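You operate a simulated robot arm through the tools that you are given. There is no shell and no other tool.

Carry out the task below with a simulated two-armed robot. There is one attempt and no reset: what you move stays moved.

## Task
Wipe the lint off the reader's plate and read the cream peg tray.
Fine: yellow cloth, put back; switch on after wiping, press READ once; the tray stays on the plate. What is to be rubbed or washed off counts as gone when no trace of it is left.

The check looks at the end state, three seconds after you hand in, the way a careful person would. Anything else that was tipped, shoved, dropped, spilled or broken makes it a failure. Flat cloth is picked up by pressing the open fingertips on it (5 to 10 N) and closing them slowly along it; thin cloth reads only 2 to 8 mm in the jaws.

## Robot
Two 7-joint arms with fingered hands on one trunk that stands fixed in place. Base frame: the origin is at the foot of the trunk, x ahead of it, y to its left, z up; the work surface is at about z = 80. Lengths are in cm, angles in rad, forces in N, time in s.
The left shoulder is at [9.6, 17, 114.7], the right one opposite. With the tool pointing down near the work surface each hand reaches from about 34 to 80 cm from the base axis, measured 20 degrees to its own side. Payload 4 kg a hand.
The tool frame of a hand sits at the grasp point between the pads (the TCP): z along the fingers, y along the line on which they close. The tips reach 2.6 cm beyond it. The gripper opens to 13.2 cm; its body begins 7.3 cm behind the TCP. The gripper is a hand of 4 fingers: y runs from the thumb to the fingers, the wrist lies at [0, 0, -22.4] in the tool frame, and closing takes about 1.5 s.
Orientation is that of the tool frame in the base frame, as a unit quaternion [w, x, y, z]. With the fingers straight down and closing along the base's y, the tool's x points along the base's -x, its y along +y and its z along -z.

## Interface
- The arms move only by the tool arm_command. It takes "left_series", "right_series" or both (then of equal length, played together; a hand with none holds still); each is a list of rows, each a list of 6 numbers: the shift along the tool's x, y, z in cm, then the turn, a rotation vector about the tool's x, y, z in rad. In form: [[x, y, z, rx, ry, rz], ...]. A call has 1 to 20 rows; each row is the pose to reach, as a shift and turn from the pose commanded when the call began, along the tool's axes at that moment. "left_jaw" and "right_jaw" are, for a hand that has rows, the finger opening in cm, from 0 to 13.2, set as the call begins (left out, the last holds). Rows are played at 5 a second. More than 5 cm and 0.15 rad between two rows, or a gripper value outside its range, and nothing of the call is played. Where a pose cannot be reached the arm comes as near as it can. A force on the tool above 40 N (or 10 N above the force at the start of the call, whichever is more), or a blocked arm, ends the call early, and 0.2 s more pass. Each finger travels about 10.8 cm/s and halts on what it meets, pressing with about 26 N; the grip force reading is that of the motor and also rises with nothing between the fingers. The clock runs only during rows and for 0.2 s after the last one: add rows that repeat a pose to give the fingers time. It gives the time, the measured TCP pose, the force on the tool (base axes), the opening and the grip force at its end, in the units of the frame above (readings bear some noise), with the torque about the TCP (base axes, N m) and any sound that the robot's microphone picked up.
- Cameras (640 x 400 px; columns grow to the right, rows downward): "scene" is now at [19.16, -5.01, 135.59]; the picture's right is [-0.51, -0.86, 0.00], its down [-0.28, 0.17, -0.95] and it looks along [0.81, -0.49, -0.32] (base axes); focal length 214 px, centre (320, 200). "left" rides on the left gripper at [-7.3, 0.6, -9.3] in its tool frame; the picture's right is [-0.08, -1.00, 0.00], its down [0.78, -0.06, -0.62] and it looks along [0.62, -0.05, 0.79] (tool axes); focal length 230 px, centre (320, 200). "right" rides on the right gripper at [7.3, 0.6, -9.4] in its tool frame; the picture's right is [-0.08, 1.00, 0.00], its down [-0.79, -0.06, -0.62] and it looks along [-0.61, -0.05, 0.79] (tool axes); focal length 230 px, centre (320, 200). There is no depth. A picture from a camera that has moved, and an enlarged one, comes with that camera's place and axes in the base frame and with its lens. The place of the scene camera against the robot may be out by one fixed shift of up to 1.2 cm in any direction.
- grab_frame(camera): a new picture of that camera. No time passes.
- slide_trunk(by): moves the trunk up (or, below 0, down) by that many cm; the arms and the scene camera ride with it, the base frame stays. It gives what a move gives, with no picture.
- hand_shape(shape, hand): the hand has 4 fingers and takes this shape, open, in about a second: jaw (thumb against the fingers, like two jaws); tri (thumb and two fingers); tip (a fingertip pinch); poke (one finger out to press); point (the index stretched); flat (the hand flat); cup (the hand cupped); fist (a fist). The gripper value then closes the fingers along that shape, each until it touches; the sizes above hold for jaw. It gives what a move gives, with no picture.
- turn_head(pan, tilt): turns the head with the scene camera to pan (to the left, within 1.396 rad either way) and tilt (down, from -0.506 to 1.204), counted from straight ahead of the robot (the tilt from the chest, where the trunk bows). It gives what a move gives.
- close_up(camera, box): a new picture of the part [left, top, right, bottom] of that camera's present view, enlarged. No time passes.
- finish_job(): hands the job in; it is judged then, once.

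Nothing tells you positions but the pictures and the camera data. Unless the task says otherwise, let go and move clear before handing in.

The tools are called after "Emit:" by a JSON object that holds its "method" and its "body". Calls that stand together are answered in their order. arm_command: Moves the arms, as the interface text tells. Its arguments: {"type":"object","properties":{"left_series":{"type":"array","items":{"type":"array","items":{"type":"number"}}},"left_jaw":{"type":"number"},"right_series":{"type":"array","items":{"type":"array","items":{"type":"number"}}},"right_jaw":{"type":"number"}},"required":[]} The other tools are called the same way: slide_trunk (by) moves the trunk up or down; hand_shape (shape, hand) gives the hand a shape; turn_head (pan, tilt) turns the head that bears the scene camera; grab_frame (camera) takes a picture; close_up (camera, box) takes an enlarged picture of a part of a camera's view; finish_job () hands the job in.

At the start:

```text
clock: 0.0
left_tool_pos: [45.39, -7.56, 110.18]
left_orientation: [0.001, 0.0, 1.0, 0.0]
left_ft_force: [0.6, 0.4, 1.1]
left_torque: [0.03, -0.04, -0.02]
left_grip_width: 13.18
left_finger_force: 0.0
left_shape: jaw
right_tool_pos: [31.36, -42.93, 113.18]
right_orientation: [0.0, 0.013, 0.999, 0.031]
right_ft_force: [-0.1, -0.9, -0.1]
right_torque: [0.0, -0.02, -0.01]
right_grip_width: 13.18
right_finger_force: 0.0
right_shape: jaw
trunk travel left (down, up): [-16.1, 19.0]
head pan, tilt (commanded): [-0.625, 1.14]
```

scene: 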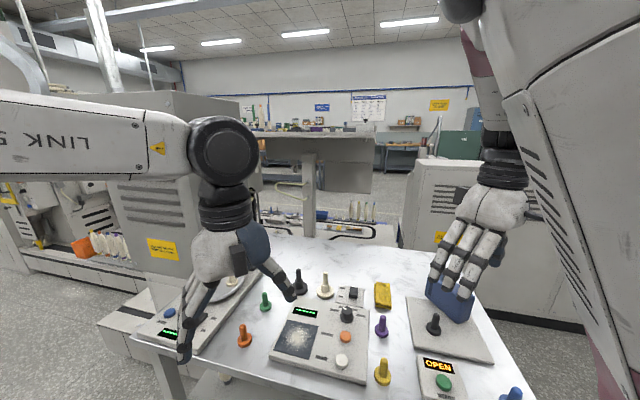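
right: 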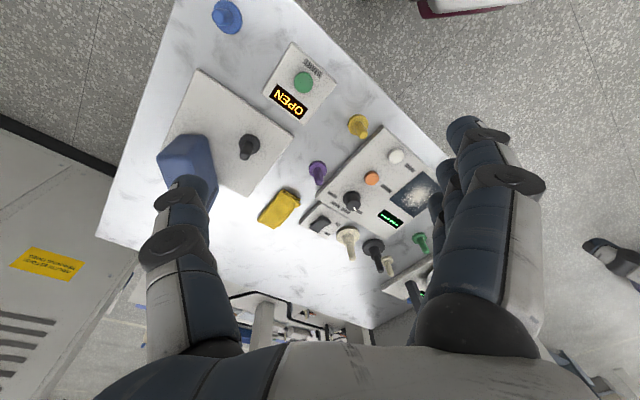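
left: 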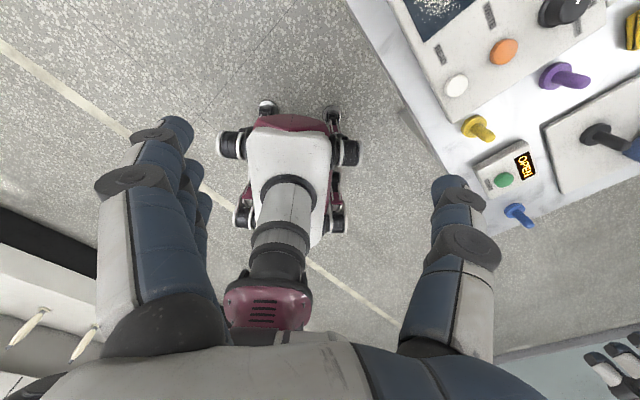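

The picture shows a bench with a reader (dark plate with lint, knobs, buttons), a yellow folded cloth, several pegs and a box marked OPEN. I'll look closer before moving anything.

Emit:
{"method": "close_up", "body": {"camera": "scene", "box": [120, 220, 320, 400]}}

Emit:
{"method": "close_up", "body": {"camera": "scene", "box": [250, 260, 410, 400]}}

Emit:
{"method": "close_up", "body": {"camera": "scene", "box": [370, 260, 560, 400]}}

Emit:
{"method": "close_up", "body": {"camera": "right", "box": [240, 80, 460, 320]}}

Emit:
{"method": "close_up", "body": {"camera": "right", "box": [100, 0, 340, 250]}}

```text
2.22 times, centred on (220, 310) of scene
camera zoom: at [19.16, -5.01, 135.59], right [-0.51, -0.86, 0.0], down [-0.28, 0.17, -0.95], along [0.81, -0.49, -0.32], focal length 477 px, centre (542, -44)
```

zoom: 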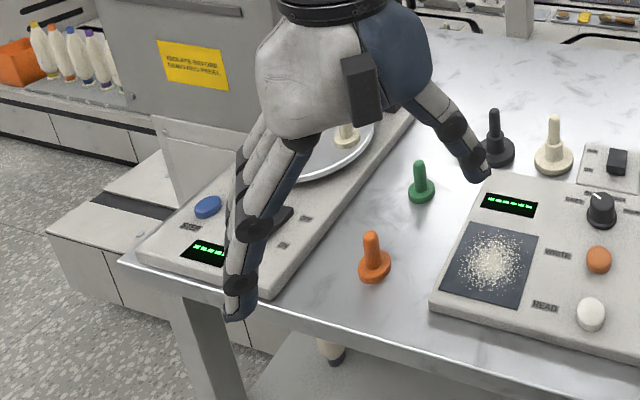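

```text
2.86 times, centred on (330, 330) of scene
camera zoom: at [19.16, -5.01, 135.59], right [-0.51, -0.86, 0.0], down [-0.28, 0.17, -0.95], along [0.81, -0.49, -0.32], focal length 613 px, centre (291, -171)
```

zoom: 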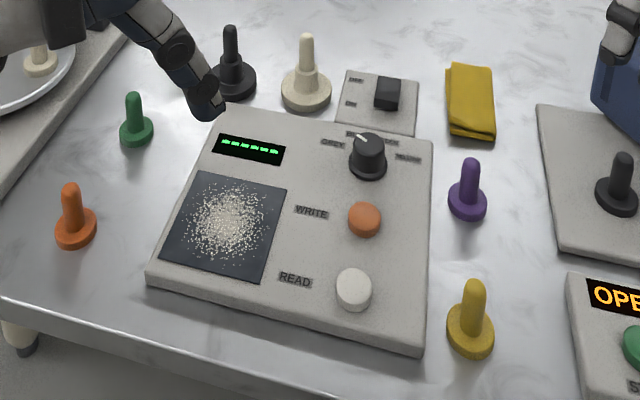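

```text
2.86 times, centred on (465, 330) of scene
camera zoom: at [19.16, -5.01, 135.59], right [-0.51, -0.86, 0.0], down [-0.28, 0.17, -0.95], along [0.81, -0.49, -0.32], focal length 613 px, centre (-94, -171)
```

zoom: 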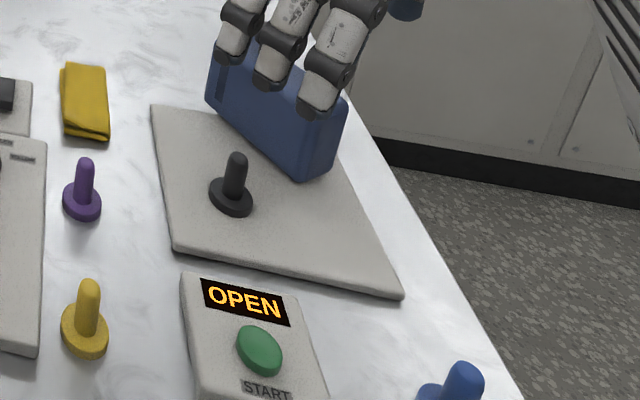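

```text
1.67 times, centred on (350, 200) of right
camera zoom: at [24.02, -42.68, 122.41], right [0.1, 0.99, 0.06], down [0.78, -0.12, 0.61], along [0.61, -0.01, -0.79], focal length 384 px, centre (270, 200)
```

zoom: 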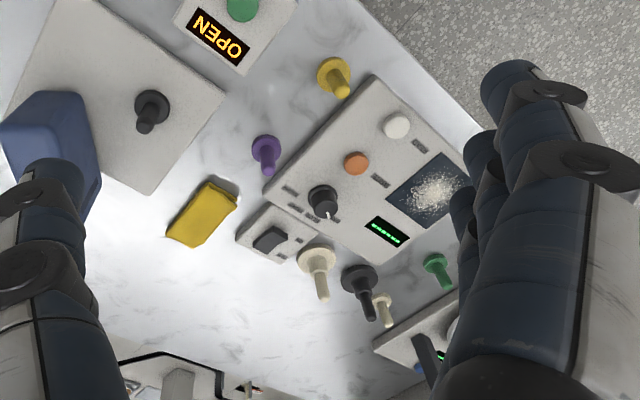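

```text
1.60 times, centred on (220, 125) of right
camera zoom: at [24.02, -42.68, 122.41], right [0.1, 0.99, 0.06], down [0.78, -0.12, 0.61], along [0.61, -0.01, -0.79], focal length 368 px, centre (480, 320)
```

zoom: 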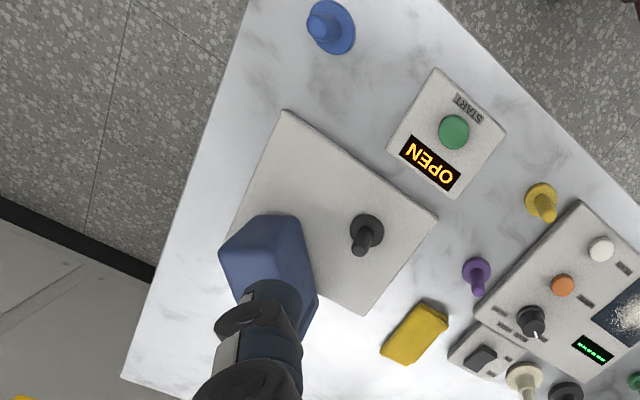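

I need finer detail on the reader's labels, the switch box and the two cream objects.

Emit:
{"method": "close_up", "body": {"camera": "scene", "box": [320, 275, 380, 325]}}

Emit:
{"method": "close_up", "body": {"camera": "scene", "box": [270, 295, 350, 365]}}

Emit:
{"method": "close_up", "body": {"camera": "scene", "box": [130, 270, 260, 370]}}

Emit:
{"method": "close_up", "body": {"camera": "left", "box": [380, 0, 640, 240]}}

Emit:
{"method": "close_up", "body": {"camera": "right", "box": [300, 170, 380, 260]}}

Emit:
{"method": "close_up", "body": {"camera": "right", "box": [360, 130, 450, 240]}}

```text
8.00 times, centred on (350, 300) of scene
camera zoom: at [19.16, -5.01, 135.59], right [-0.51, -0.86, 0.0], down [-0.28, 0.17, -0.95], along [0.81, -0.49, -0.32], focal length 1716 px, centre (80, -600)
```

zoom: 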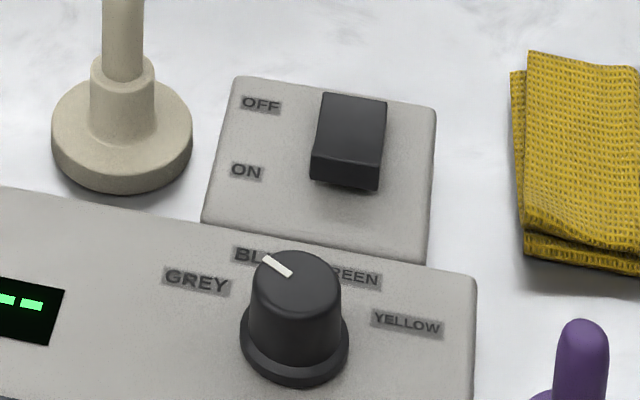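

```text
5.71 times, centred on (310, 330) of scene
camera zoom: at [19.16, -5.01, 135.59], right [-0.51, -0.86, 0.0], down [-0.28, 0.17, -0.95], along [0.81, -0.49, -0.32], focal length 1226 px, centre (377, -543)
```

zoom: 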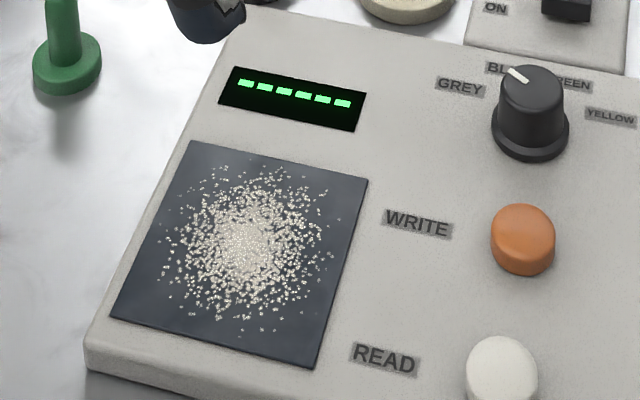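

```text
4.00 times, centred on (195, 320) of scene
camera zoom: at [19.16, -5.01, 135.59], right [-0.51, -0.86, 0.0], down [-0.28, 0.17, -0.95], along [0.81, -0.49, -0.32], focal length 858 px, centre (820, -280)
```

zoom: 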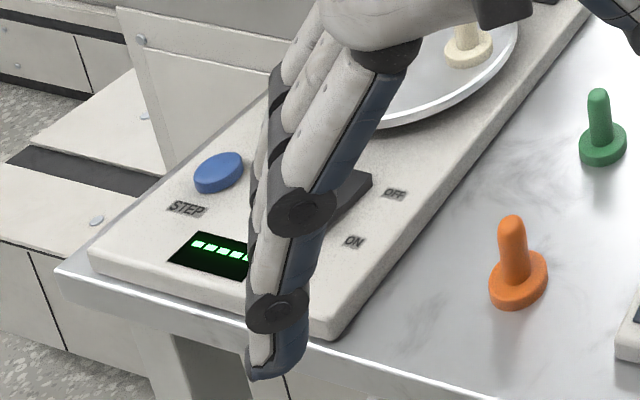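

```text
1.67 times, centred on (510, 120) of left
camera zoom: at [52.69, -7.1, 119.61], right [0.08, -1.0, 0.0], down [-0.79, -0.06, 0.62], along [-0.61, -0.05, -0.79], focal length 384 px, centre (3, 333)
```

zoom: 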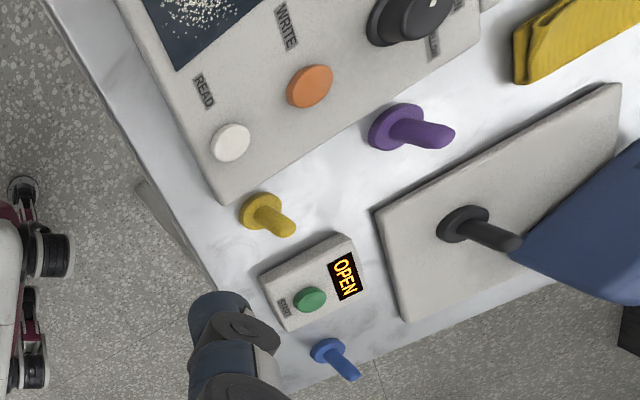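

```text
4.44 times, centred on (340, 215) of right
camera zoom: at [24.02, -42.68, 122.41], right [0.1, 0.99, 0.06], down [0.78, -0.12, 0.61], along [0.61, -0.01, -0.79], focal length 1022 px, centre (231, 133)
```

zoom: 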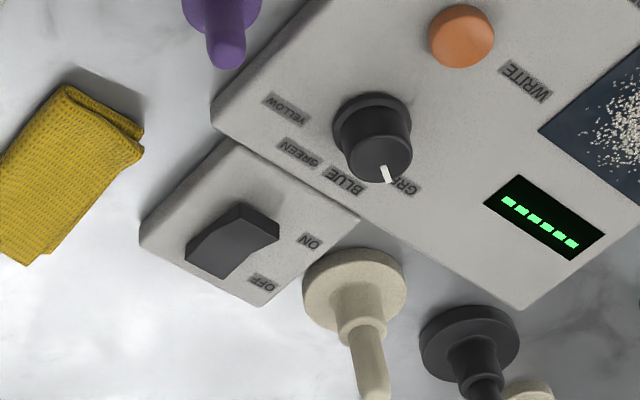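

```text
3.64 times, centred on (405, 185) of right
camera zoom: at [24.02, -42.68, 122.41], right [0.1, 0.99, 0.06], down [0.78, -0.12, 0.61], along [0.61, -0.01, -0.79], focal length 837 px, centre (11, 254)
```

zoom: 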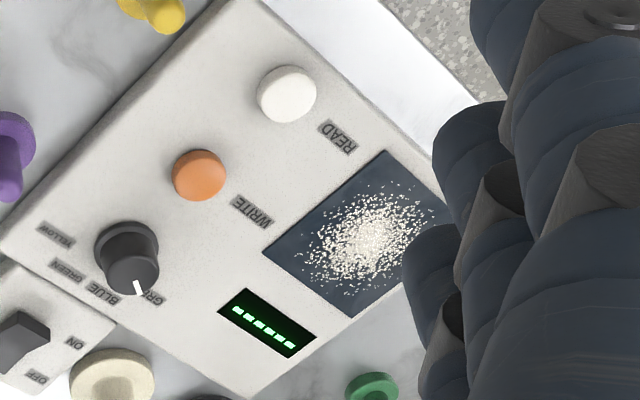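

Left hand blocks the view of the bench's left device; I'll take it aside to the left first, since the right arm will do the work.

Emit:
{"method": "arm_command", "body": {"left_series": [[0.5, 4, -0.5, 0, 0, 0], [1, 8.5, -1, 0, 0, 0], [1.5, 13, -1.5, 0, 0, 0], [2, 17.5, -2, 0, 0, 0], [2.5, 22, -2.5, 0, 0, 0], [3, 26.5, -3, 0, 0, 0], [3.5, 31, -3.5, 0, 0, 0], [4, 34, -4, 0, 0, 0], [4, 34, -4, 0, 0, 0]]}}

Emit:
{"method": "grab_frame", "body": {"camera": "scene"}}

Emit:
{"method": "close_up", "body": {"camera": "scene", "box": [170, 250, 310, 350]}}

Emit:
{"method": "grab_frame", "body": {"camera": "right"}}

```text
clock: 2.0
left_tool_pos: [41.22, 26.62, 114.42]
left_orientation: [0.0, 0.001, 1.0, 0.0]
left_ft_force: [-0.1, 0.5, -0.5]
left_torque: [0.03, -0.01, 0.0]
left_grip_width: 13.18
left_finger_force: 0.0
left_shape: jaw
right_tool_pos: [31.44, -42.94, 113.09]
right_orientation: [0.0, 0.014, 0.999, 0.034]
right_ft_force: [-0.5, -0.4, 0.1]
right_torque: [0.0, -0.03, 0.02]
right_grip_width: 13.19
right_finger_force: 0.0
right_shape: jaw
trunk travel left (down, up): [-16.1, 19.0]
head pan, tilt (commanded): [-0.625, 1.14]
```

```text
taken
camera scene: at [19.08, -5.17, 135.49], right [-0.53, -0.85, 0.0], down [-0.28, 0.18, -0.94], along [0.8, -0.5, -0.33], focal length 214 px, centre (320, 200)
```

scene: 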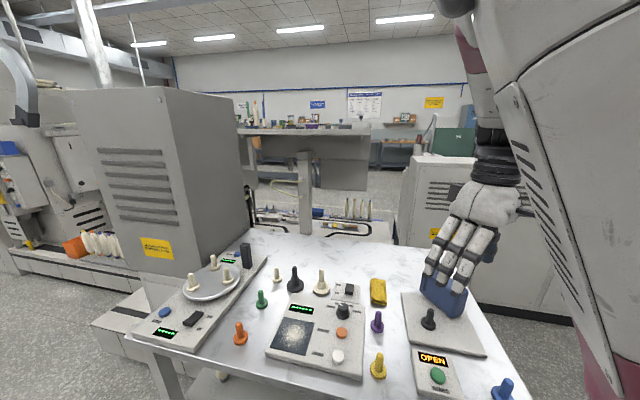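

```text
4.00 times, centred on (240, 300) of scene
camera zoom: at [19.08, -5.17, 135.49], right [-0.53, -0.85, 0.0], down [-0.28, 0.18, -0.94], along [0.8, -0.5, -0.33], focal length 858 px, centre (640, -200)
```

zoom: 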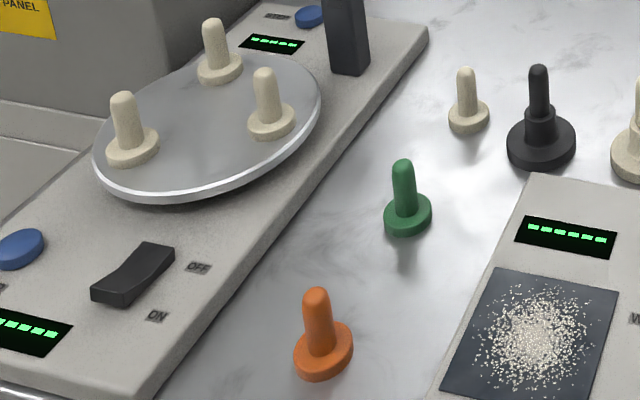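

```text
taken
camera right: at [24.0, -42.78, 122.27], right [0.1, 0.99, 0.07], down [0.78, -0.12, 0.61], along [0.61, -0.01, -0.79], focal length 230 px, centre (320, 200)
```

right: 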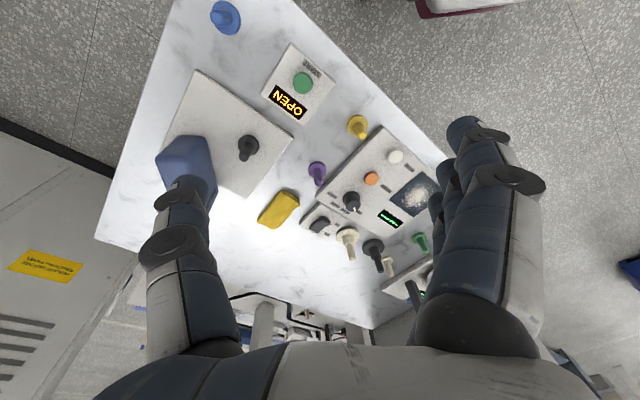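

The left device is a turntable with cream pegs; near the reader stand a black and a cream wide-footed piece plus a small cream peg. I'll zoom in on these to identify the tray.

Emit:
{"method": "close_up", "body": {"camera": "scene", "box": [265, 260, 345, 310]}}

Emit:
{"method": "close_up", "body": {"camera": "scene", "box": [325, 270, 405, 320]}}

Emit:
{"method": "close_up", "body": {"camera": "scene", "box": [400, 260, 500, 370]}}

Emit:
{"method": "close_up", "body": {"camera": "right", "box": [320, 200, 440, 300]}}

```text
8.00 times, centred on (305, 285) of scene
camera zoom: at [19.08, -5.17, 135.49], right [-0.53, -0.85, 0.0], down [-0.28, 0.18, -0.94], along [0.8, -0.5, -0.33], focal length 1716 px, centre (440, -480)
```

zoom: 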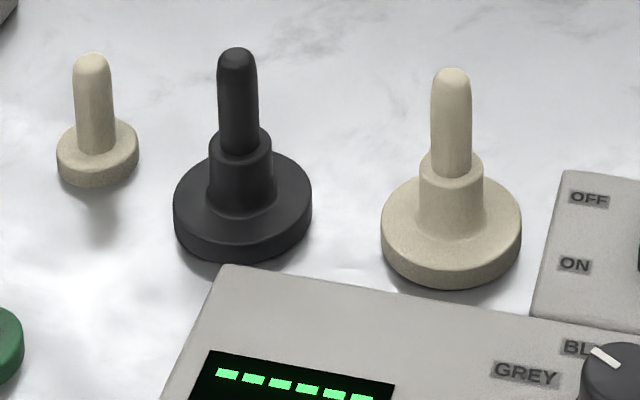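

```text
8.00 times, centred on (365, 295) of scene
camera zoom: at [19.08, -5.17, 135.49], right [-0.53, -0.85, 0.0], down [-0.28, 0.18, -0.94], along [0.8, -0.5, -0.33], focal length 1716 px, centre (-40, -560)
```

zoom: 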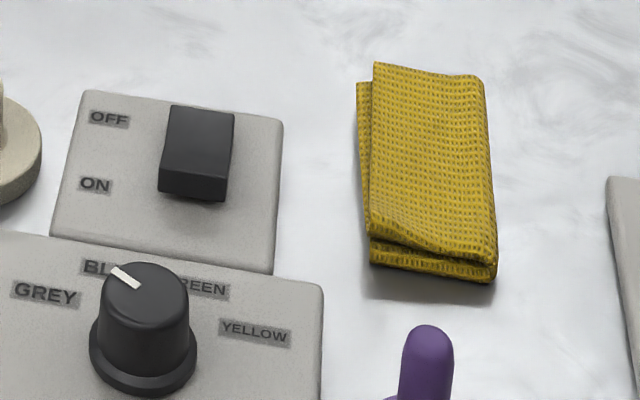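

```text
3.64 times, centred on (450, 315) of scene
camera zoom: at [19.08, -5.17, 135.49], right [-0.53, -0.85, 0.0], down [-0.28, 0.18, -0.94], along [0.8, -0.5, -0.33], focal length 780 px, centre (-153, -218)
```

zoom: 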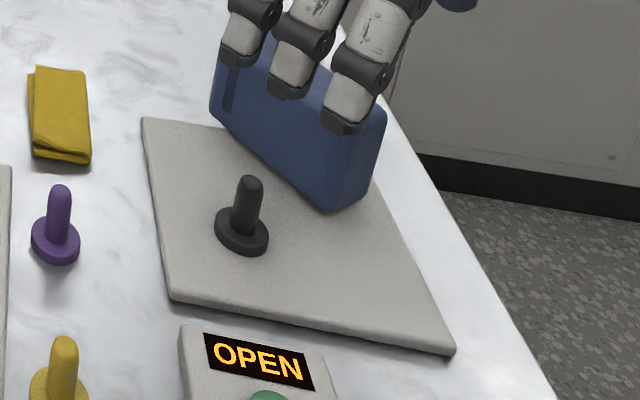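

```text
4.00 times, centred on (380, 250) of right
camera zoom: at [24.0, -42.78, 122.27], right [0.1, 0.99, 0.07], down [0.78, -0.12, 0.61], along [0.61, -0.01, -0.79], focal length 920 px, centre (80, 0)
```

zoom: 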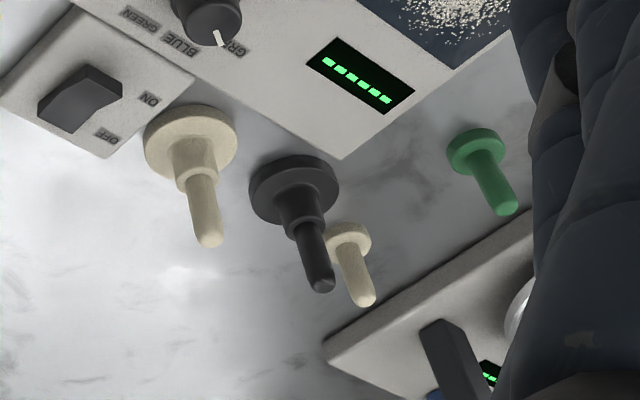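

The two-tier cream piece beside the switch (about [69, -37]) is the peg tray; the plate is near [57, -21], READ near [45, -28], the cloth near [58, -53], all turned about 33° from my axes. I'll bring the right hand high over the cloth, aligned with the bench, for a nearer look.

Emit:
{"method": "arm_command", "body": {"right_series": [[-3.3, -1.2, 0.5, 0.009, -0.003, 0.071], [-6.7, -2.5, 1.5, 0.017, -0.005, 0.142], [-10, -3.8, 3, 0.026, -0.008, 0.213], [-13.4, -5.1, 4.5, 0.034, -0.01, 0.284], [-16.8, -6.4, 6, 0.043, -0.013, 0.355], [-20.1, -7.7, 7.5, 0.051, -0.015, 0.426], [-23.5, -9, 9, 0.06, -0.018, 0.497], [-26.9, -10.2, 10, 0.068, -0.02, 0.568], [-26.9, -10.2, 10, 0.068, -0.02, 0.568], [-26.9, -10.2, 10, 0.068, -0.02, 0.568]]}}

Emit:
{"method": "grab_frame", "body": {"camera": "right"}}

Emit:
{"method": "grab_frame", "body": {"camera": "scene"}}

```text
clock: 4.2
left_tool_pos: [41.29, 26.48, 114.32]
left_orientation: [0.0, 0.0, 1.0, 0.0]
left_ft_force: [-0.9, -0.4, 0.1]
left_torque: [-0.01, 0.01, 0.01]
left_grip_width: 13.19
left_finger_force: 0.1
left_shape: jaw
right_tool_pos: [58.23, -52.94, 102.42]
right_orientation: [0.0, 0.292, 0.957, -0.004]
right_ft_force: [0.2, 0.5, -0.6]
right_torque: [-0.02, -0.01, -0.02]
right_grip_width: 13.18
right_finger_force: 0.0
right_shape: jaw
trunk travel left (down, up): [-16.1, 19.0]
head pan, tilt (commanded): [-0.625, 1.14]
```

```text
taken
camera right: at [52.37, -48.29, 111.62], right [0.62, 0.78, -0.01], down [0.62, -0.48, 0.62], along [0.48, -0.39, -0.78], focal length 230 px, centre (320, 200)
```

right: 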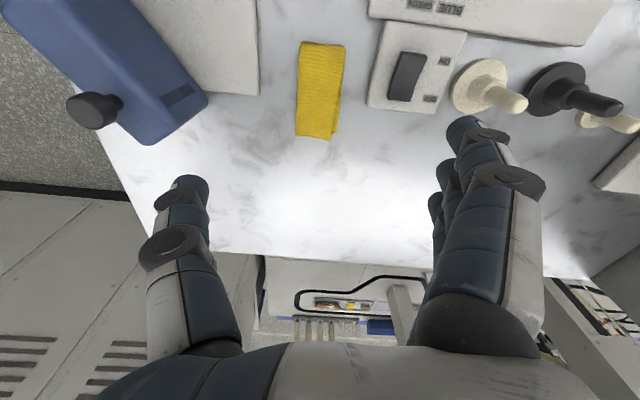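

```text
taken
camera scene: at [16.07, -3.77, 128.99], right [-0.59, -0.81, 0.0], down [-0.74, 0.53, -0.42], along [0.34, -0.24, -0.91], focal length 214 px, centre (320, 200)
```

scene: 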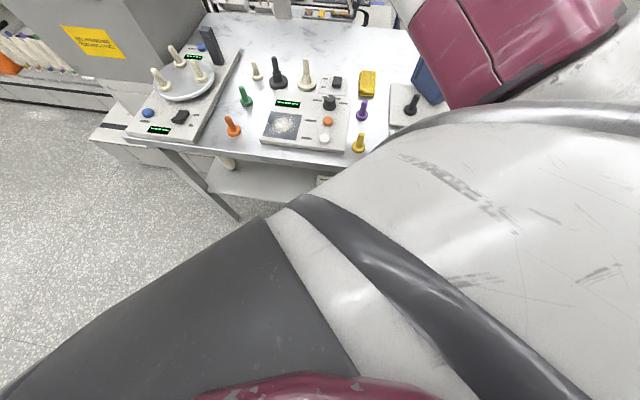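

The cloth measures about 4.8 x 10.5 cm, centred near [57.8, -53.1], and the bench is turned about 45°. The head camera has swung further down, so I'll tip it to frame the bench and take a new look.

Emit:
{"method": "turn_head", "body": {"pan": -0.62, "tilt": 0.7}}

Emit:
{"method": "grab_frame", "body": {"camera": "scene"}}

Emit:
{"method": "close_up", "body": {"camera": "right", "box": [260, 0, 480, 160]}}

```text
clock: 5.1
left_tool_pos: [41.27, 26.57, 114.35]
left_orientation: [0.001, 0.0, 1.0, -0.001]
left_ft_force: [0.2, 0.5, 0.2]
left_torque: [0.01, -0.03, 0.02]
left_grip_width: 13.19
left_finger_force: 0.0
left_shape: jaw
right_tool_pos: [58.1, -52.98, 102.37]
right_orientation: [0.0, 0.293, 0.956, -0.004]
right_ft_force: [-0.3, 0.5, -0.3]
right_torque: [0.02, 0.01, 0.05]
right_grip_width: 13.17
right_finger_force: 0.1
right_shape: jaw
trunk travel left (down, up): [-16.1, 19.0]
head pan, tilt (commanded): [-0.62, 0.7]
```

```text
taken
camera scene: at [18.07, -5.15, 132.23], right [-0.58, -0.81, 0.0], down [-0.52, 0.37, -0.76], along [0.62, -0.44, -0.64], focal length 214 px, centre (320, 200)
```

scene: 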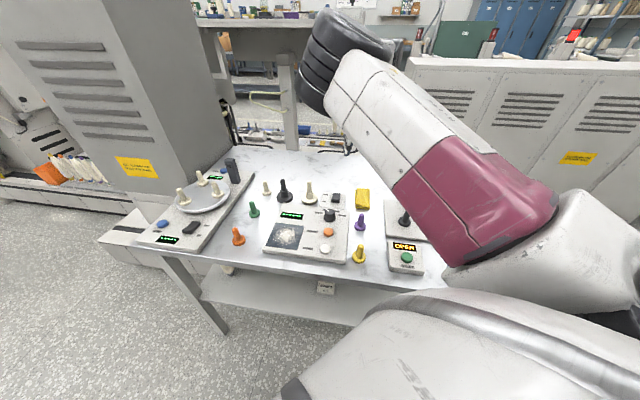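

```text
2.50 times, centred on (370, 80) of right
camera zoom: at [52.33, -48.27, 111.66], right [0.62, 0.78, -0.01], down [0.62, -0.48, 0.62], along [0.48, -0.39, -0.78], focal length 575 px, centre (195, 500)
```

zoom: 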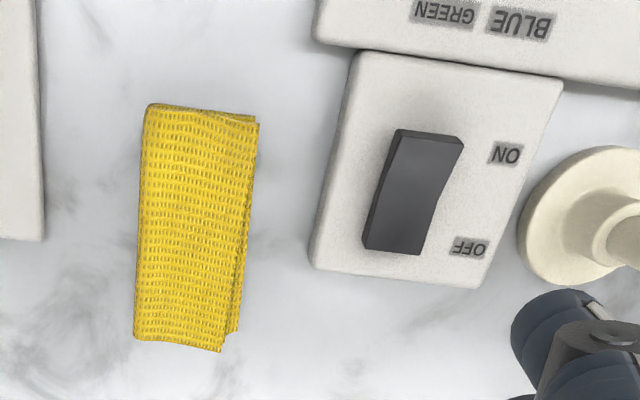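

The rocker's ON end (near side) stands up, so it is off now. Next I turn the hand the last 11° to match the cloth and narrow the fingers to about 4 cm, still high above it.

Emit:
{"method": "arm_command", "body": {"right_series": [[0, 0, 1, 0, 0, 0.095], [0, 0, 2, -0.004, 0.006, 0.19], [0, 0, 4, -0.004, 0.006, 0.19], [0, 0, 6, -0.004, 0.006, 0.19], [0, 0, 6, -0.004, 0.006, 0.19], [0, 0, 6, -0.004, 0.006, 0.19]], "right_jaw": 4.0}}

Emit:
{"method": "grab_frame", "body": {"camera": "right"}}

Emit:
{"method": "grab_frame", "body": {"camera": "scene"}}

```text
clock: 6.5
left_tool_pos: [41.37, 26.57, 114.37]
left_orientation: [0.0, 0.0, 1.0, 0.0]
left_ft_force: [0.1, 0.4, -0.4]
left_torque: [0.03, 0.01, -0.04]
left_grip_width: 13.2
left_finger_force: 0.1
left_shape: jaw
right_tool_pos: [58.16, -53.22, 96.54]
right_orientation: [-0.002, 0.382, 0.924, -0.002]
right_ft_force: [0.4, -0.1, -1.2]
right_torque: [0.03, 0.01, 0.01]
right_grip_width: 4.02
right_finger_force: 0.1
right_shape: jaw
trunk travel left (down, up): [-16.1, 19.0]
head pan, tilt (commanded): [-0.62, 0.7]
```

```text
taken
camera right: at [53.32, -47.67, 105.74], right [0.76, 0.65, 0.0], down [0.51, -0.6, 0.62], along [0.4, -0.47, -0.79], focal length 230 px, centre (320, 200)
```

right: 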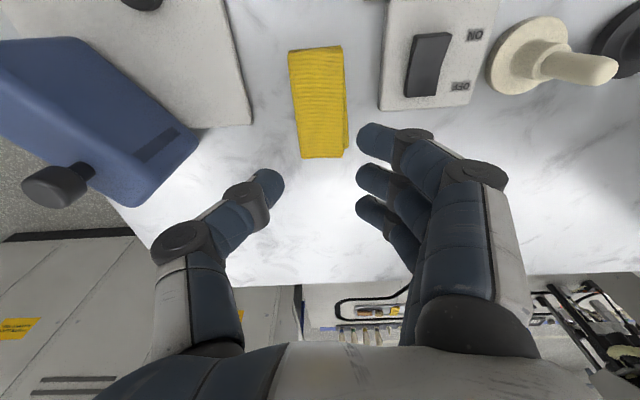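

```text
taken
camera scene: at [18.08, -5.16, 132.24], right [-0.58, -0.81, 0.0], down [-0.52, 0.37, -0.76], along [0.62, -0.44, -0.64], focal length 214 px, centre (320, 200)
```

scene: 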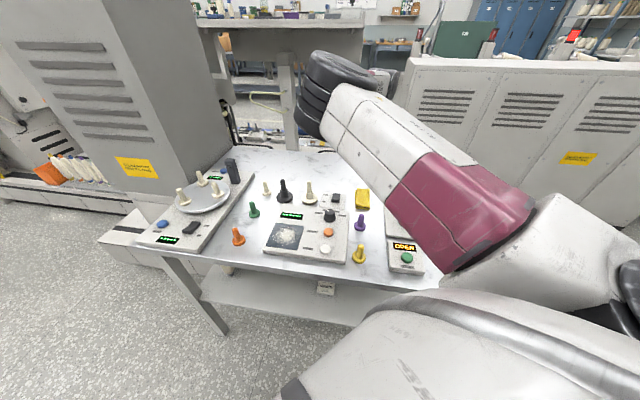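

The cloth sits centred below the narrowed fingers. I'll check the blue block's clearance from the thumb before going down.

Emit:
{"method": "close_up", "body": {"camera": "right", "box": [0, 0, 320, 220]}}

Emit:
{"method": "close_up", "body": {"camera": "right", "box": [250, 30, 400, 230]}}

```text
1.82 times, centred on (160, 110) of right
camera zoom: at [53.32, -47.67, 105.74], right [0.76, 0.65, 0.0], down [0.51, -0.6, 0.62], along [0.4, -0.47, -0.79], focal length 418 px, centre (611, 364)
```

zoom: 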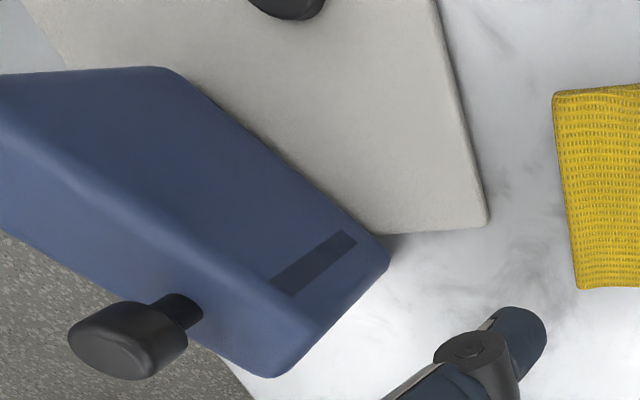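

```text
2.00 times, centred on (325, 130) of right
camera zoom: at [53.32, -47.67, 105.74], right [0.76, 0.65, 0.0], down [0.51, -0.6, 0.62], along [0.4, -0.47, -0.79], focal length 460 px, centre (310, 340)
```

zoom: 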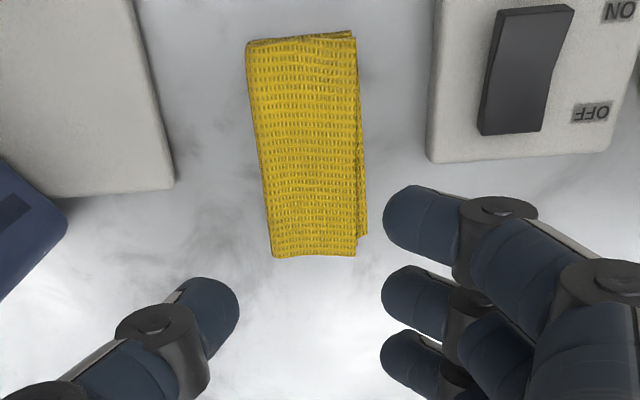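

Blue block is about 13 cm off to the thumb's side, so it is clear. I'll go down towards the cloth, slowing for contact.

Emit:
{"method": "arm_command", "body": {"right_series": [[0, 0, 2, 0, 0, 0], [0, 0, 4, 0, 0, 0], [0, 0, 6, 0, 0, 0], [0, 0, 8, 0, 0, 0], [0, 0, 9.5, 0, 0, 0], [0, 0, 10.3, 0, 0, 0], [0, 0, 10.8, 0, 0, 0], [0, 0, 10.8, 0, 0, 0]]}}

Emit:
{"method": "grab_frame", "body": {"camera": "right"}}

```text
clock: 8.3
left_tool_pos: [41.28, 26.58, 114.36]
left_orientation: [0.001, 0.0, 1.0, 0.0]
left_ft_force: [-0.4, 0.2, -1.6]
left_torque: [0.03, 0.0, -0.01]
left_grip_width: 13.16
left_finger_force: 0.1
left_shape: jaw
right_tool_pos: [58.03, -53.03, 85.77]
right_orientation: [-0.001, 0.382, 0.924, -0.001]
right_ft_force: [-0.5, 0.0, -0.3]
right_torque: [0.03, 0.0, 0.01]
right_grip_width: 4.03
right_finger_force: 0.0
right_shape: jaw
trunk travel left (down, up): [-16.1, 19.0]
head pan, tilt (commanded): [-0.62, 0.7]
```

```text
taken
camera right: at [53.2, -47.53, 94.94], right [0.76, 0.65, 0.0], down [0.51, -0.6, 0.62], along [0.4, -0.47, -0.79], focal length 230 px, centre (320, 200)
```

right: 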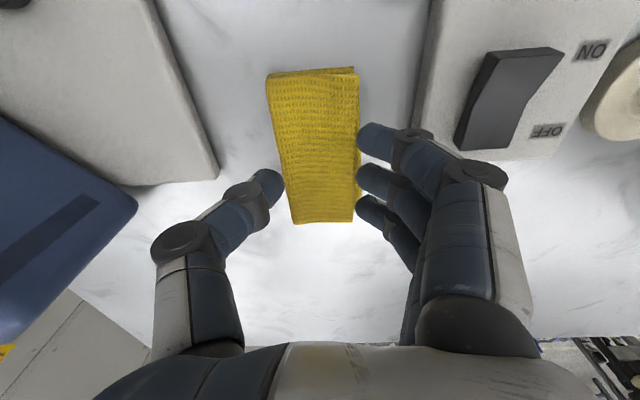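

The fingertips at 4 cm sit right at the cloth's edges; I'll narrow them to 2.4 cm so they land on top of it, then creep down.

Emit:
{"method": "arm_command", "body": {"right_series": [[0, 0, 0, 0, 0, 0], [0, 0, 0.2, 0, 0, 0], [0, 0, 0.5, 0, 0, 0], [0, 0, 0.8, 0, 0, 0], [0, 0, 1.0, 0, 0, 0], [0, 0, 1.0, 0, 0, 0]], "right_jaw": 2.6}}

Emit:
{"method": "grab_frame", "body": {"camera": "right"}}

```text
clock: 9.7
left_tool_pos: [41.13, 26.55, 114.42]
left_orientation: [0.002, 0.0, 1.0, -0.001]
left_ft_force: [0.9, 0.1, 0.3]
left_torque: [0.0, -0.02, -0.01]
left_grip_width: 13.19
left_finger_force: 0.0
left_shape: jaw
right_tool_pos: [58.09, -53.03, 84.98]
right_orientation: [0.0, 0.381, 0.924, -0.002]
right_ft_force: [2.3, 1.4, 8.9]
right_torque: [0.15, -0.25, -0.05]
right_grip_width: 2.7
right_finger_force: 0.1
right_shape: jaw
trunk travel left (down, up): [-16.1, 19.0]
head pan, tilt (commanded): [-0.62, 0.7]
```

```text
taken
camera right: at [53.18, -47.52, 94.12], right [0.76, 0.65, 0.0], down [0.51, -0.6, 0.62], along [0.4, -0.47, -0.79], focal length 230 px, centre (320, 200)
```

right: 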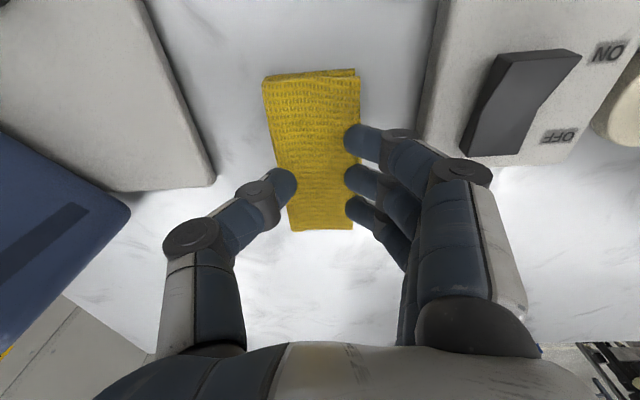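

Contact reads 8.9 N on the cloth, which is in range. I'll close the fingers in small steps while holding height.

Emit:
{"method": "arm_command", "body": {"right_series": [[0, 0, 0, 0, 0, 0], [0, 0, 0, 0, 0, 0]], "right_jaw": 2.2}}

Emit:
{"method": "arm_command", "body": {"right_series": [[0, 0, 0, 0, 0, 0], [0, 0, 0, 0, 0, 0]], "right_jaw": 1.8}}

Emit:
{"method": "grab_frame", "body": {"camera": "right"}}

```text
clock: 10.3
left_tool_pos: [41.29, 26.51, 114.35]
left_orientation: [0.0, 0.0, 1.0, 0.0]
left_ft_force: [0.9, -0.1, 0.1]
left_torque: [-0.01, 0.01, 0.01]
left_grip_width: 13.19
left_finger_force: 0.1
left_shape: jaw
right_tool_pos: [57.93, -53.32, 84.57]
right_orientation: [-0.003, 0.382, 0.924, -0.002]
right_ft_force: [1.0, 0.5, -0.2]
right_torque: [-0.01, 0.04, 0.01]
right_grip_width: 0.0
right_finger_force: 26.1
right_shape: jaw
trunk travel left (down, up): [-16.1, 19.0]
head pan, tilt (commanded): [-0.62, 0.7]
```

```text
clock: 10.9
left_tool_pos: [41.2, 26.59, 114.36]
left_orientation: [0.001, 0.0, 1.0, 0.0]
left_ft_force: [0.2, -0.1, -0.1]
left_torque: [-0.03, 0.0, 0.0]
left_grip_width: 13.18
left_finger_force: 0.1
left_shape: jaw
right_tool_pos: [58.08, -53.24, 84.8]
right_orientation: [-0.001, 0.381, 0.924, -0.002]
right_ft_force: [0.3, 1.4, 0.9]
right_torque: [-0.02, -0.03, -0.01]
right_grip_width: 1.73
right_finger_force: 0.0
right_shape: jaw
trunk travel left (down, up): [-16.1, 19.0]
head pan, tilt (commanded): [-0.62, 0.7]
```

```text
taken
camera right: at [53.17, -47.58, 94.0], right [0.76, 0.65, 0.0], down [0.51, -0.6, 0.62], along [0.4, -0.47, -0.79], focal length 230 px, centre (320, 200)
```

right: 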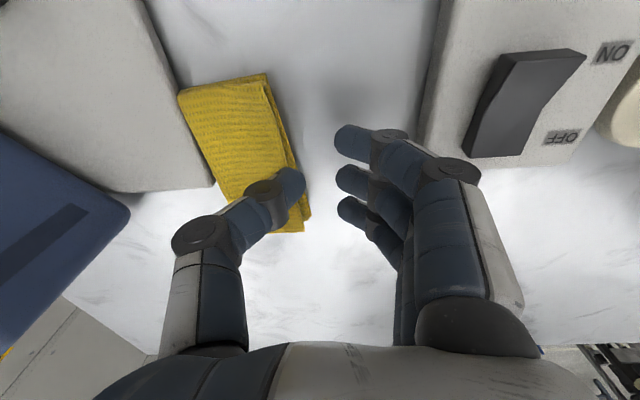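

The fingers snapped shut and slid over the cloth's edge, pushing it a little towards the thumb side. I'll lift and look at where it lies now.

Emit:
{"method": "arm_command", "body": {"right_series": [[0, 0, -1.5, 0, 0, 0], [0, 0, -3.5, 0, 0, 0], [0, 0, -6, 0, 0, 0], [0, 0, -9, 0, 0, 0], [0, 0, -12, 0, 0, 0], [0, 0, -12, 0, 0, 0]]}}

Emit:
{"method": "grab_frame", "body": {"camera": "right"}}

Emit:
{"method": "close_up", "body": {"camera": "right", "box": [180, 0, 400, 220]}}

Emit:
{"method": "close_up", "body": {"camera": "scene", "box": [300, 160, 440, 260]}}

```text
clock: 12.3
left_tool_pos: [41.26, 26.67, 114.35]
left_orientation: [0.0, 0.0, 1.0, 0.0]
left_ft_force: [0.5, 0.2, 0.1]
left_torque: [-0.02, 0.01, 0.0]
left_grip_width: 13.18
left_finger_force: 0.0
left_shape: jaw
right_tool_pos: [57.97, -52.94, 96.94]
right_orientation: [-0.001, 0.382, 0.924, 0.0]
right_ft_force: [-0.3, 0.0, 0.1]
right_torque: [-0.02, -0.03, 0.0]
right_grip_width: 1.74
right_finger_force: 0.1
right_shape: jaw
trunk travel left (down, up): [-16.1, 19.0]
head pan, tilt (commanded): [-0.62, 0.7]
```

```text
taken
camera right: at [53.18, -47.45, 106.05], right [0.76, 0.65, 0.0], down [0.52, -0.6, 0.62], along [0.4, -0.47, -0.79], focal length 230 px, centre (320, 200)
```

right: 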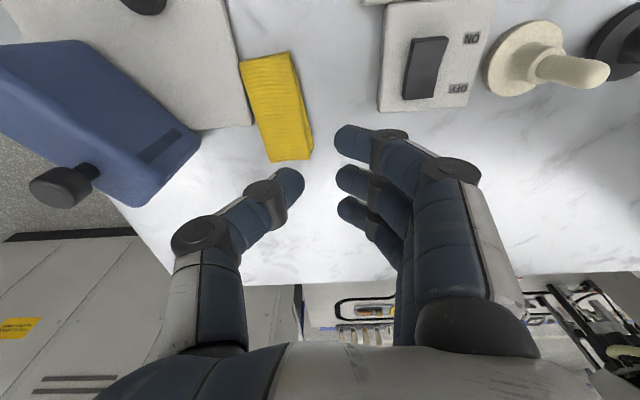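

```text
1.82 times, centred on (290, 110) of right
camera zoom: at [53.18, -47.45, 106.05], right [0.76, 0.65, 0.0], down [0.52, -0.6, 0.62], along [0.4, -0.47, -0.79], focal length 418 px, centre (374, 364)
```

zoom: 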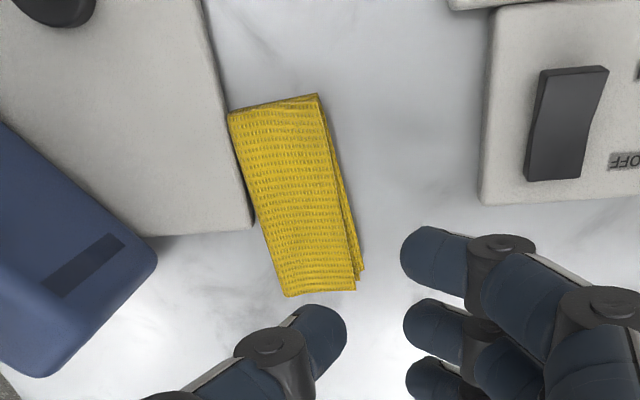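

```text
4.00 times, centred on (370, 210) of scene
camera zoom: at [18.11, -5.17, 132.23], right [-0.58, -0.81, 0.0], down [-0.52, 0.37, -0.76], along [0.62, -0.44, -0.64], focal length 858 px, centre (120, 160)
```

zoom: 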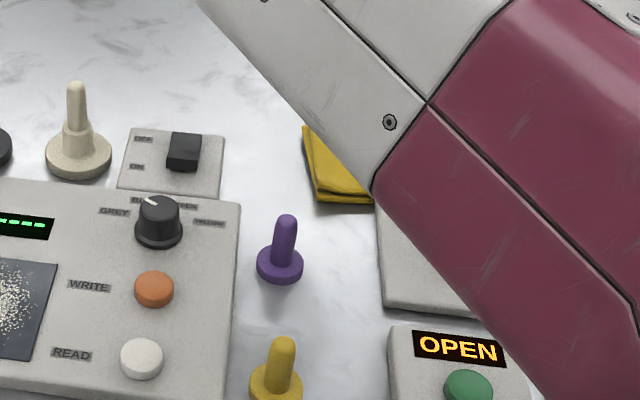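

The cloth slid as one piece about 4 cm to the right, now centred near [55, -56.3], turned about 4°, beside the grey base plate. It is a thick folded pad, so I'll straddle its free far half instead: open to 7 cm, shift over it and check.

Emit:
{"method": "arm_command", "body": {"right_series": [[-1, -1.4, 0, 0, 0, -0.03], [-2, -2.9, 0, 0, 0, -0.06], [-2.9, -4.3, 0, 0, 0, -0.08], [-2.9, -4.3, 1, 0, 0, -0.08], [-2.9, -4.3, 1, 0, 0, -0.08], [-2.9, -4.3, 1, 0, 0, -0.08]], "right_jaw": 7.0}}

Emit:
{"method": "grab_frame", "body": {"camera": "right"}}

```text
clock: 13.7
left_tool_pos: [41.29, 26.55, 114.29]
left_orientation: [0.0, 0.0, 1.0, 0.001]
left_ft_force: [0.4, 0.2, -0.2]
left_torque: [0.02, -0.04, -0.03]
left_grip_width: 13.18
left_finger_force: 0.0
left_shape: jaw
right_tool_pos: [57.03, -58.34, 95.61]
right_orientation: [-0.001, 0.345, 0.939, -0.001]
right_ft_force: [0.1, 0.1, -0.2]
right_torque: [0.0, -0.04, 0.02]
right_grip_width: 6.91
right_finger_force: 0.1
right_shape: jaw
trunk travel left (down, up): [-16.1, 19.0]
head pan, tilt (commanded): [-0.62, 0.7]
```

```text
taken
camera right: at [51.74, -53.1, 104.94], right [0.7, 0.71, 0.0], down [0.56, -0.55, 0.62], along [0.44, -0.44, -0.79], focal length 230 px, centre (320, 200)
```

right: 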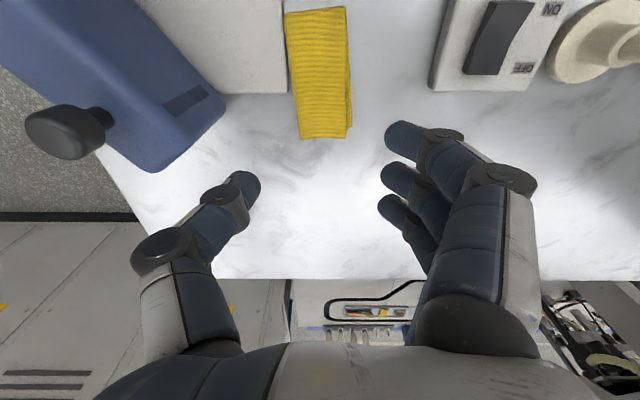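

The pad lies centred between the fingers and the thumb will come down past the grey plate's corner. Going down around it.

Emit:
{"method": "arm_command", "body": {"right_series": [[0, 0, 2, 0, 0, 0], [0, 0, 4, 0, 0, 0], [0, 0, 6, 0, 0, 0], [0, 0, 8, 0, 0, 0], [0, 0, 9.5, 0, 0, 0], [0, 0, 10.3, 0, 0, 0], [0, 0, 10.8, 0, 0, 0], [0, 0, 10.8, 0, 0, 0]]}}

Emit:
{"method": "grab_frame", "body": {"camera": "right"}}

```text
clock: 15.5
left_tool_pos: [41.26, 26.56, 114.47]
left_orientation: [0.001, 0.0, 1.0, 0.0]
left_ft_force: [-0.6, -0.3, -0.9]
left_torque: [0.04, -0.01, -0.02]
left_grip_width: 13.21
left_finger_force: 0.1
left_shape: jaw
right_tool_pos: [56.97, -58.35, 85.05]
right_orientation: [-0.001, 0.344, 0.939, -0.001]
right_ft_force: [1.3, 0.3, 0.0]
right_torque: [0.0, -0.02, -0.03]
right_grip_width: 6.96
right_finger_force: 0.1
right_shape: jaw
trunk travel left (down, up): [-16.1, 19.0]
head pan, tilt (commanded): [-0.62, 0.7]
```

```text
taken
camera right: at [51.73, -53.11, 94.2], right [0.7, 0.71, 0.0], down [0.56, -0.55, 0.62], along [0.44, -0.44, -0.79], focal length 230 px, centre (320, 200)
```

right: 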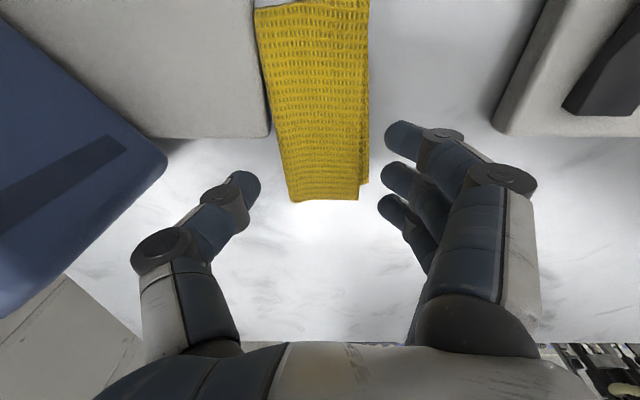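

Both sides clear. I'll move 0.8 cm back towards the pad's middle and lower to the table level gently.

Emit:
{"method": "arm_command", "body": {"right_series": [[0.4, 0, 0.2, 0, 0, 0], [0.8, 0, 0.5, 0, 0, 0], [0.8, 0, 0.8, 0, 0, 0], [0.8, 0, 1.1, 0, 0, 0], [0.8, 0, 1.4, 0, 0, 0], [0.8, 0, 1.4, 0, 0, 0]]}}

Emit:
{"method": "grab_frame", "body": {"camera": "right"}}

```text
clock: 16.9
left_tool_pos: [41.29, 26.65, 114.46]
left_orientation: [0.001, -0.001, 1.0, 0.0]
left_ft_force: [0.7, -0.2, -0.1]
left_torque: [0.02, -0.02, -0.02]
left_grip_width: 13.19
left_finger_force: 0.1
left_shape: jaw
right_tool_pos: [56.52, -57.76, 83.54]
right_orientation: [0.0, 0.345, 0.939, -0.002]
right_ft_force: [0.0, -0.6, 0.0]
right_torque: [-0.01, 0.02, -0.01]
right_grip_width: 6.92
right_finger_force: 0.0
right_shape: jaw
trunk travel left (down, up): [-16.1, 19.0]
head pan, tilt (commanded): [-0.62, 0.7]
```

```text
taken
camera right: at [51.15, -52.58, 92.86], right [0.7, 0.71, 0.0], down [0.56, -0.55, 0.62], along [0.44, -0.44, -0.79], focal length 230 px, centre (320, 200)
```

right: 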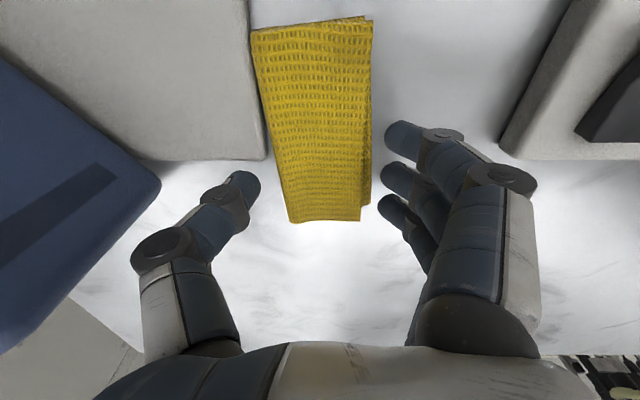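

No contact yet, tips are about 1 cm above the table. Lower another 0.4 cm and close on the pad's sides.

Emit:
{"method": "arm_command", "body": {"right_series": [[0, 0, 0.2, 0, 0, 0], [0, 0, 0.4, 0, 0, 0], [0, 0, 0.4, 0, 0, 0]]}}

Emit:
{"method": "arm_command", "body": {"right_series": [[0, 0, 0, 0, 0, 0], [0, 0, 0, 0, 0, 0]], "right_jaw": 5.5}}

Emit:
{"method": "grab_frame", "body": {"camera": "right"}}

```text
clock: 17.7
left_tool_pos: [41.23, 26.65, 114.41]
left_orientation: [0.001, 0.0, 1.0, 0.0]
left_ft_force: [0.3, -0.2, -0.5]
left_torque: [-0.02, -0.02, -0.01]
left_grip_width: 13.19
left_finger_force: 0.0
left_shape: jaw
right_tool_pos: [56.41, -57.68, 83.06]
right_orientation: [-0.001, 0.344, 0.939, -0.002]
right_ft_force: [-0.1, -0.6, 0.3]
right_torque: [0.01, 0.01, -0.01]
right_grip_width: 6.93
right_finger_force: 0.1
right_shape: jaw
trunk travel left (down, up): [-16.1, 19.0]
head pan, tilt (commanded): [-0.62, 0.7]
```

```text
clock: 18.3
left_tool_pos: [41.31, 26.65, 114.47]
left_orientation: [0.001, 0.0, 1.0, 0.0]
left_ft_force: [0.6, 0.1, 1.2]
left_torque: [-0.04, 0.01, 0.0]
left_grip_width: 13.18
left_finger_force: 0.2
left_shape: jaw
right_tool_pos: [56.46, -57.64, 83.18]
right_orientation: [-0.002, 0.345, 0.938, -0.002]
right_ft_force: [1.0, -0.7, 0.1]
right_torque: [0.02, -0.01, -0.05]
right_grip_width: 5.62
right_finger_force: 0.1
right_shape: jaw
trunk travel left (down, up): [-16.1, 19.0]
head pan, tilt (commanded): [-0.62, 0.7]
```

```text
taken
camera right: at [51.12, -52.53, 92.37], right [0.7, 0.71, 0.0], down [0.56, -0.55, 0.62], along [0.44, -0.44, -0.79], focal length 230 px, centre (320, 200)
```

right: 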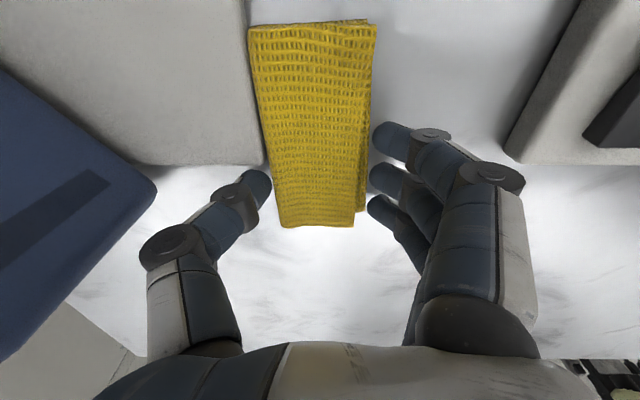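

Fingers are about to touch both sides. Closing further in small steps.

Emit:
{"method": "arm_command", "body": {"right_series": [[0, 0, 0, 0, 0, 0], [0, 0, 0, 0, 0, 0]], "right_jaw": 4.7}}

Emit:
{"method": "grab_frame", "body": {"camera": "right"}}

```text
clock: 18.9
left_tool_pos: [41.31, 26.54, 114.23]
left_orientation: [0.001, -0.001, 1.0, 0.001]
left_ft_force: [-0.6, -0.5, 0.5]
left_torque: [-0.01, -0.04, 0.0]
left_grip_width: 13.19
left_finger_force: 0.0
left_shape: jaw
right_tool_pos: [56.44, -57.77, 83.07]
right_orientation: [-0.001, 0.344, 0.939, -0.002]
right_ft_force: [1.0, 0.8, 0.5]
right_torque: [-0.02, 0.02, -0.03]
right_grip_width: 5.0
right_finger_force: 26.2
right_shape: jaw
trunk travel left (down, up): [-16.1, 19.0]
head pan, tilt (commanded): [-0.62, 0.7]
```

```text
taken
camera right: at [51.13, -52.53, 92.37], right [0.7, 0.71, 0.0], down [0.56, -0.55, 0.62], along [0.44, -0.44, -0.79], focal length 230 px, centre (320, 200)
```

right: 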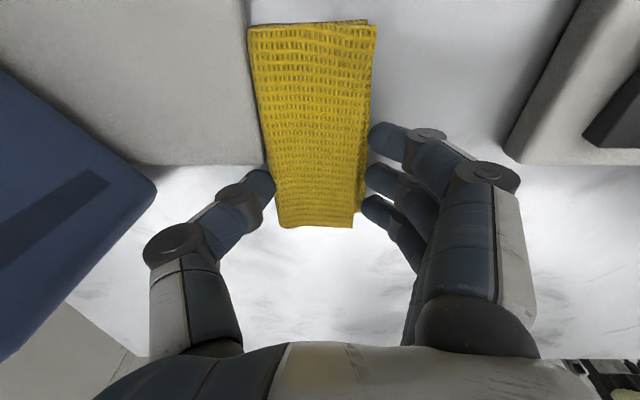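

The pad is held firmly at 5.0 cm width with 26 N. I'll keep the squeeze on and lift a little to check it comes along.

Emit:
{"method": "arm_command", "body": {"right_series": [[0, 0, 0, 0, 0, 0], [0, 0, 0, 0, 0, 0], [0, 0, -0.5, 0, 0, 0], [0, 0, -1.2, 0, 0, 0], [0, 0, -2.5, 0, 0, 0], [0, 0, -4, 0, 0, 0], [0, 0, -4, 0, 0, 0]], "right_jaw": 4.0}}

Emit:
{"method": "grab_frame", "body": {"camera": "right"}}

```text
clock: 20.5
left_tool_pos: [41.27, 26.48, 114.34]
left_orientation: [-0.001, 0.0, 1.0, -0.001]
left_ft_force: [-0.2, -0.4, 0.0]
left_torque: [0.01, -0.02, -0.02]
left_grip_width: 13.18
left_finger_force: 0.1
left_shape: jaw
right_tool_pos: [56.49, -57.89, 87.25]
right_orientation: [-0.002, 0.344, 0.939, -0.002]
right_ft_force: [-0.3, 0.9, -0.6]
right_torque: [0.06, -0.02, 0.02]
right_grip_width: 4.99
right_finger_force: 26.6
right_shape: jaw
trunk travel left (down, up): [-16.1, 19.0]
head pan, tilt (commanded): [-0.62, 0.7]
```

```text
taken
camera right: at [51.14, -52.63, 96.49], right [0.7, 0.71, 0.0], down [0.56, -0.55, 0.62], along [0.44, -0.44, -0.79], focal length 230 px, centre (320, 200)
```

right: 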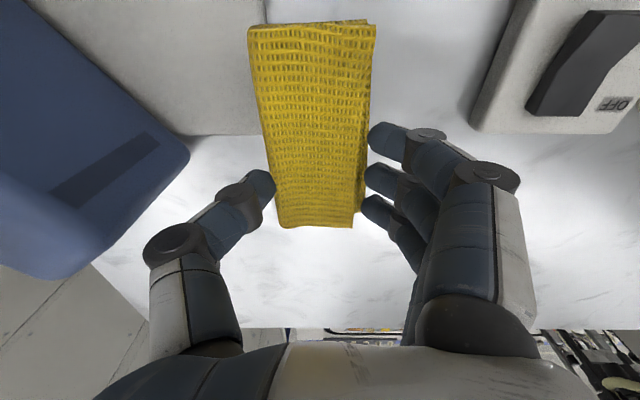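

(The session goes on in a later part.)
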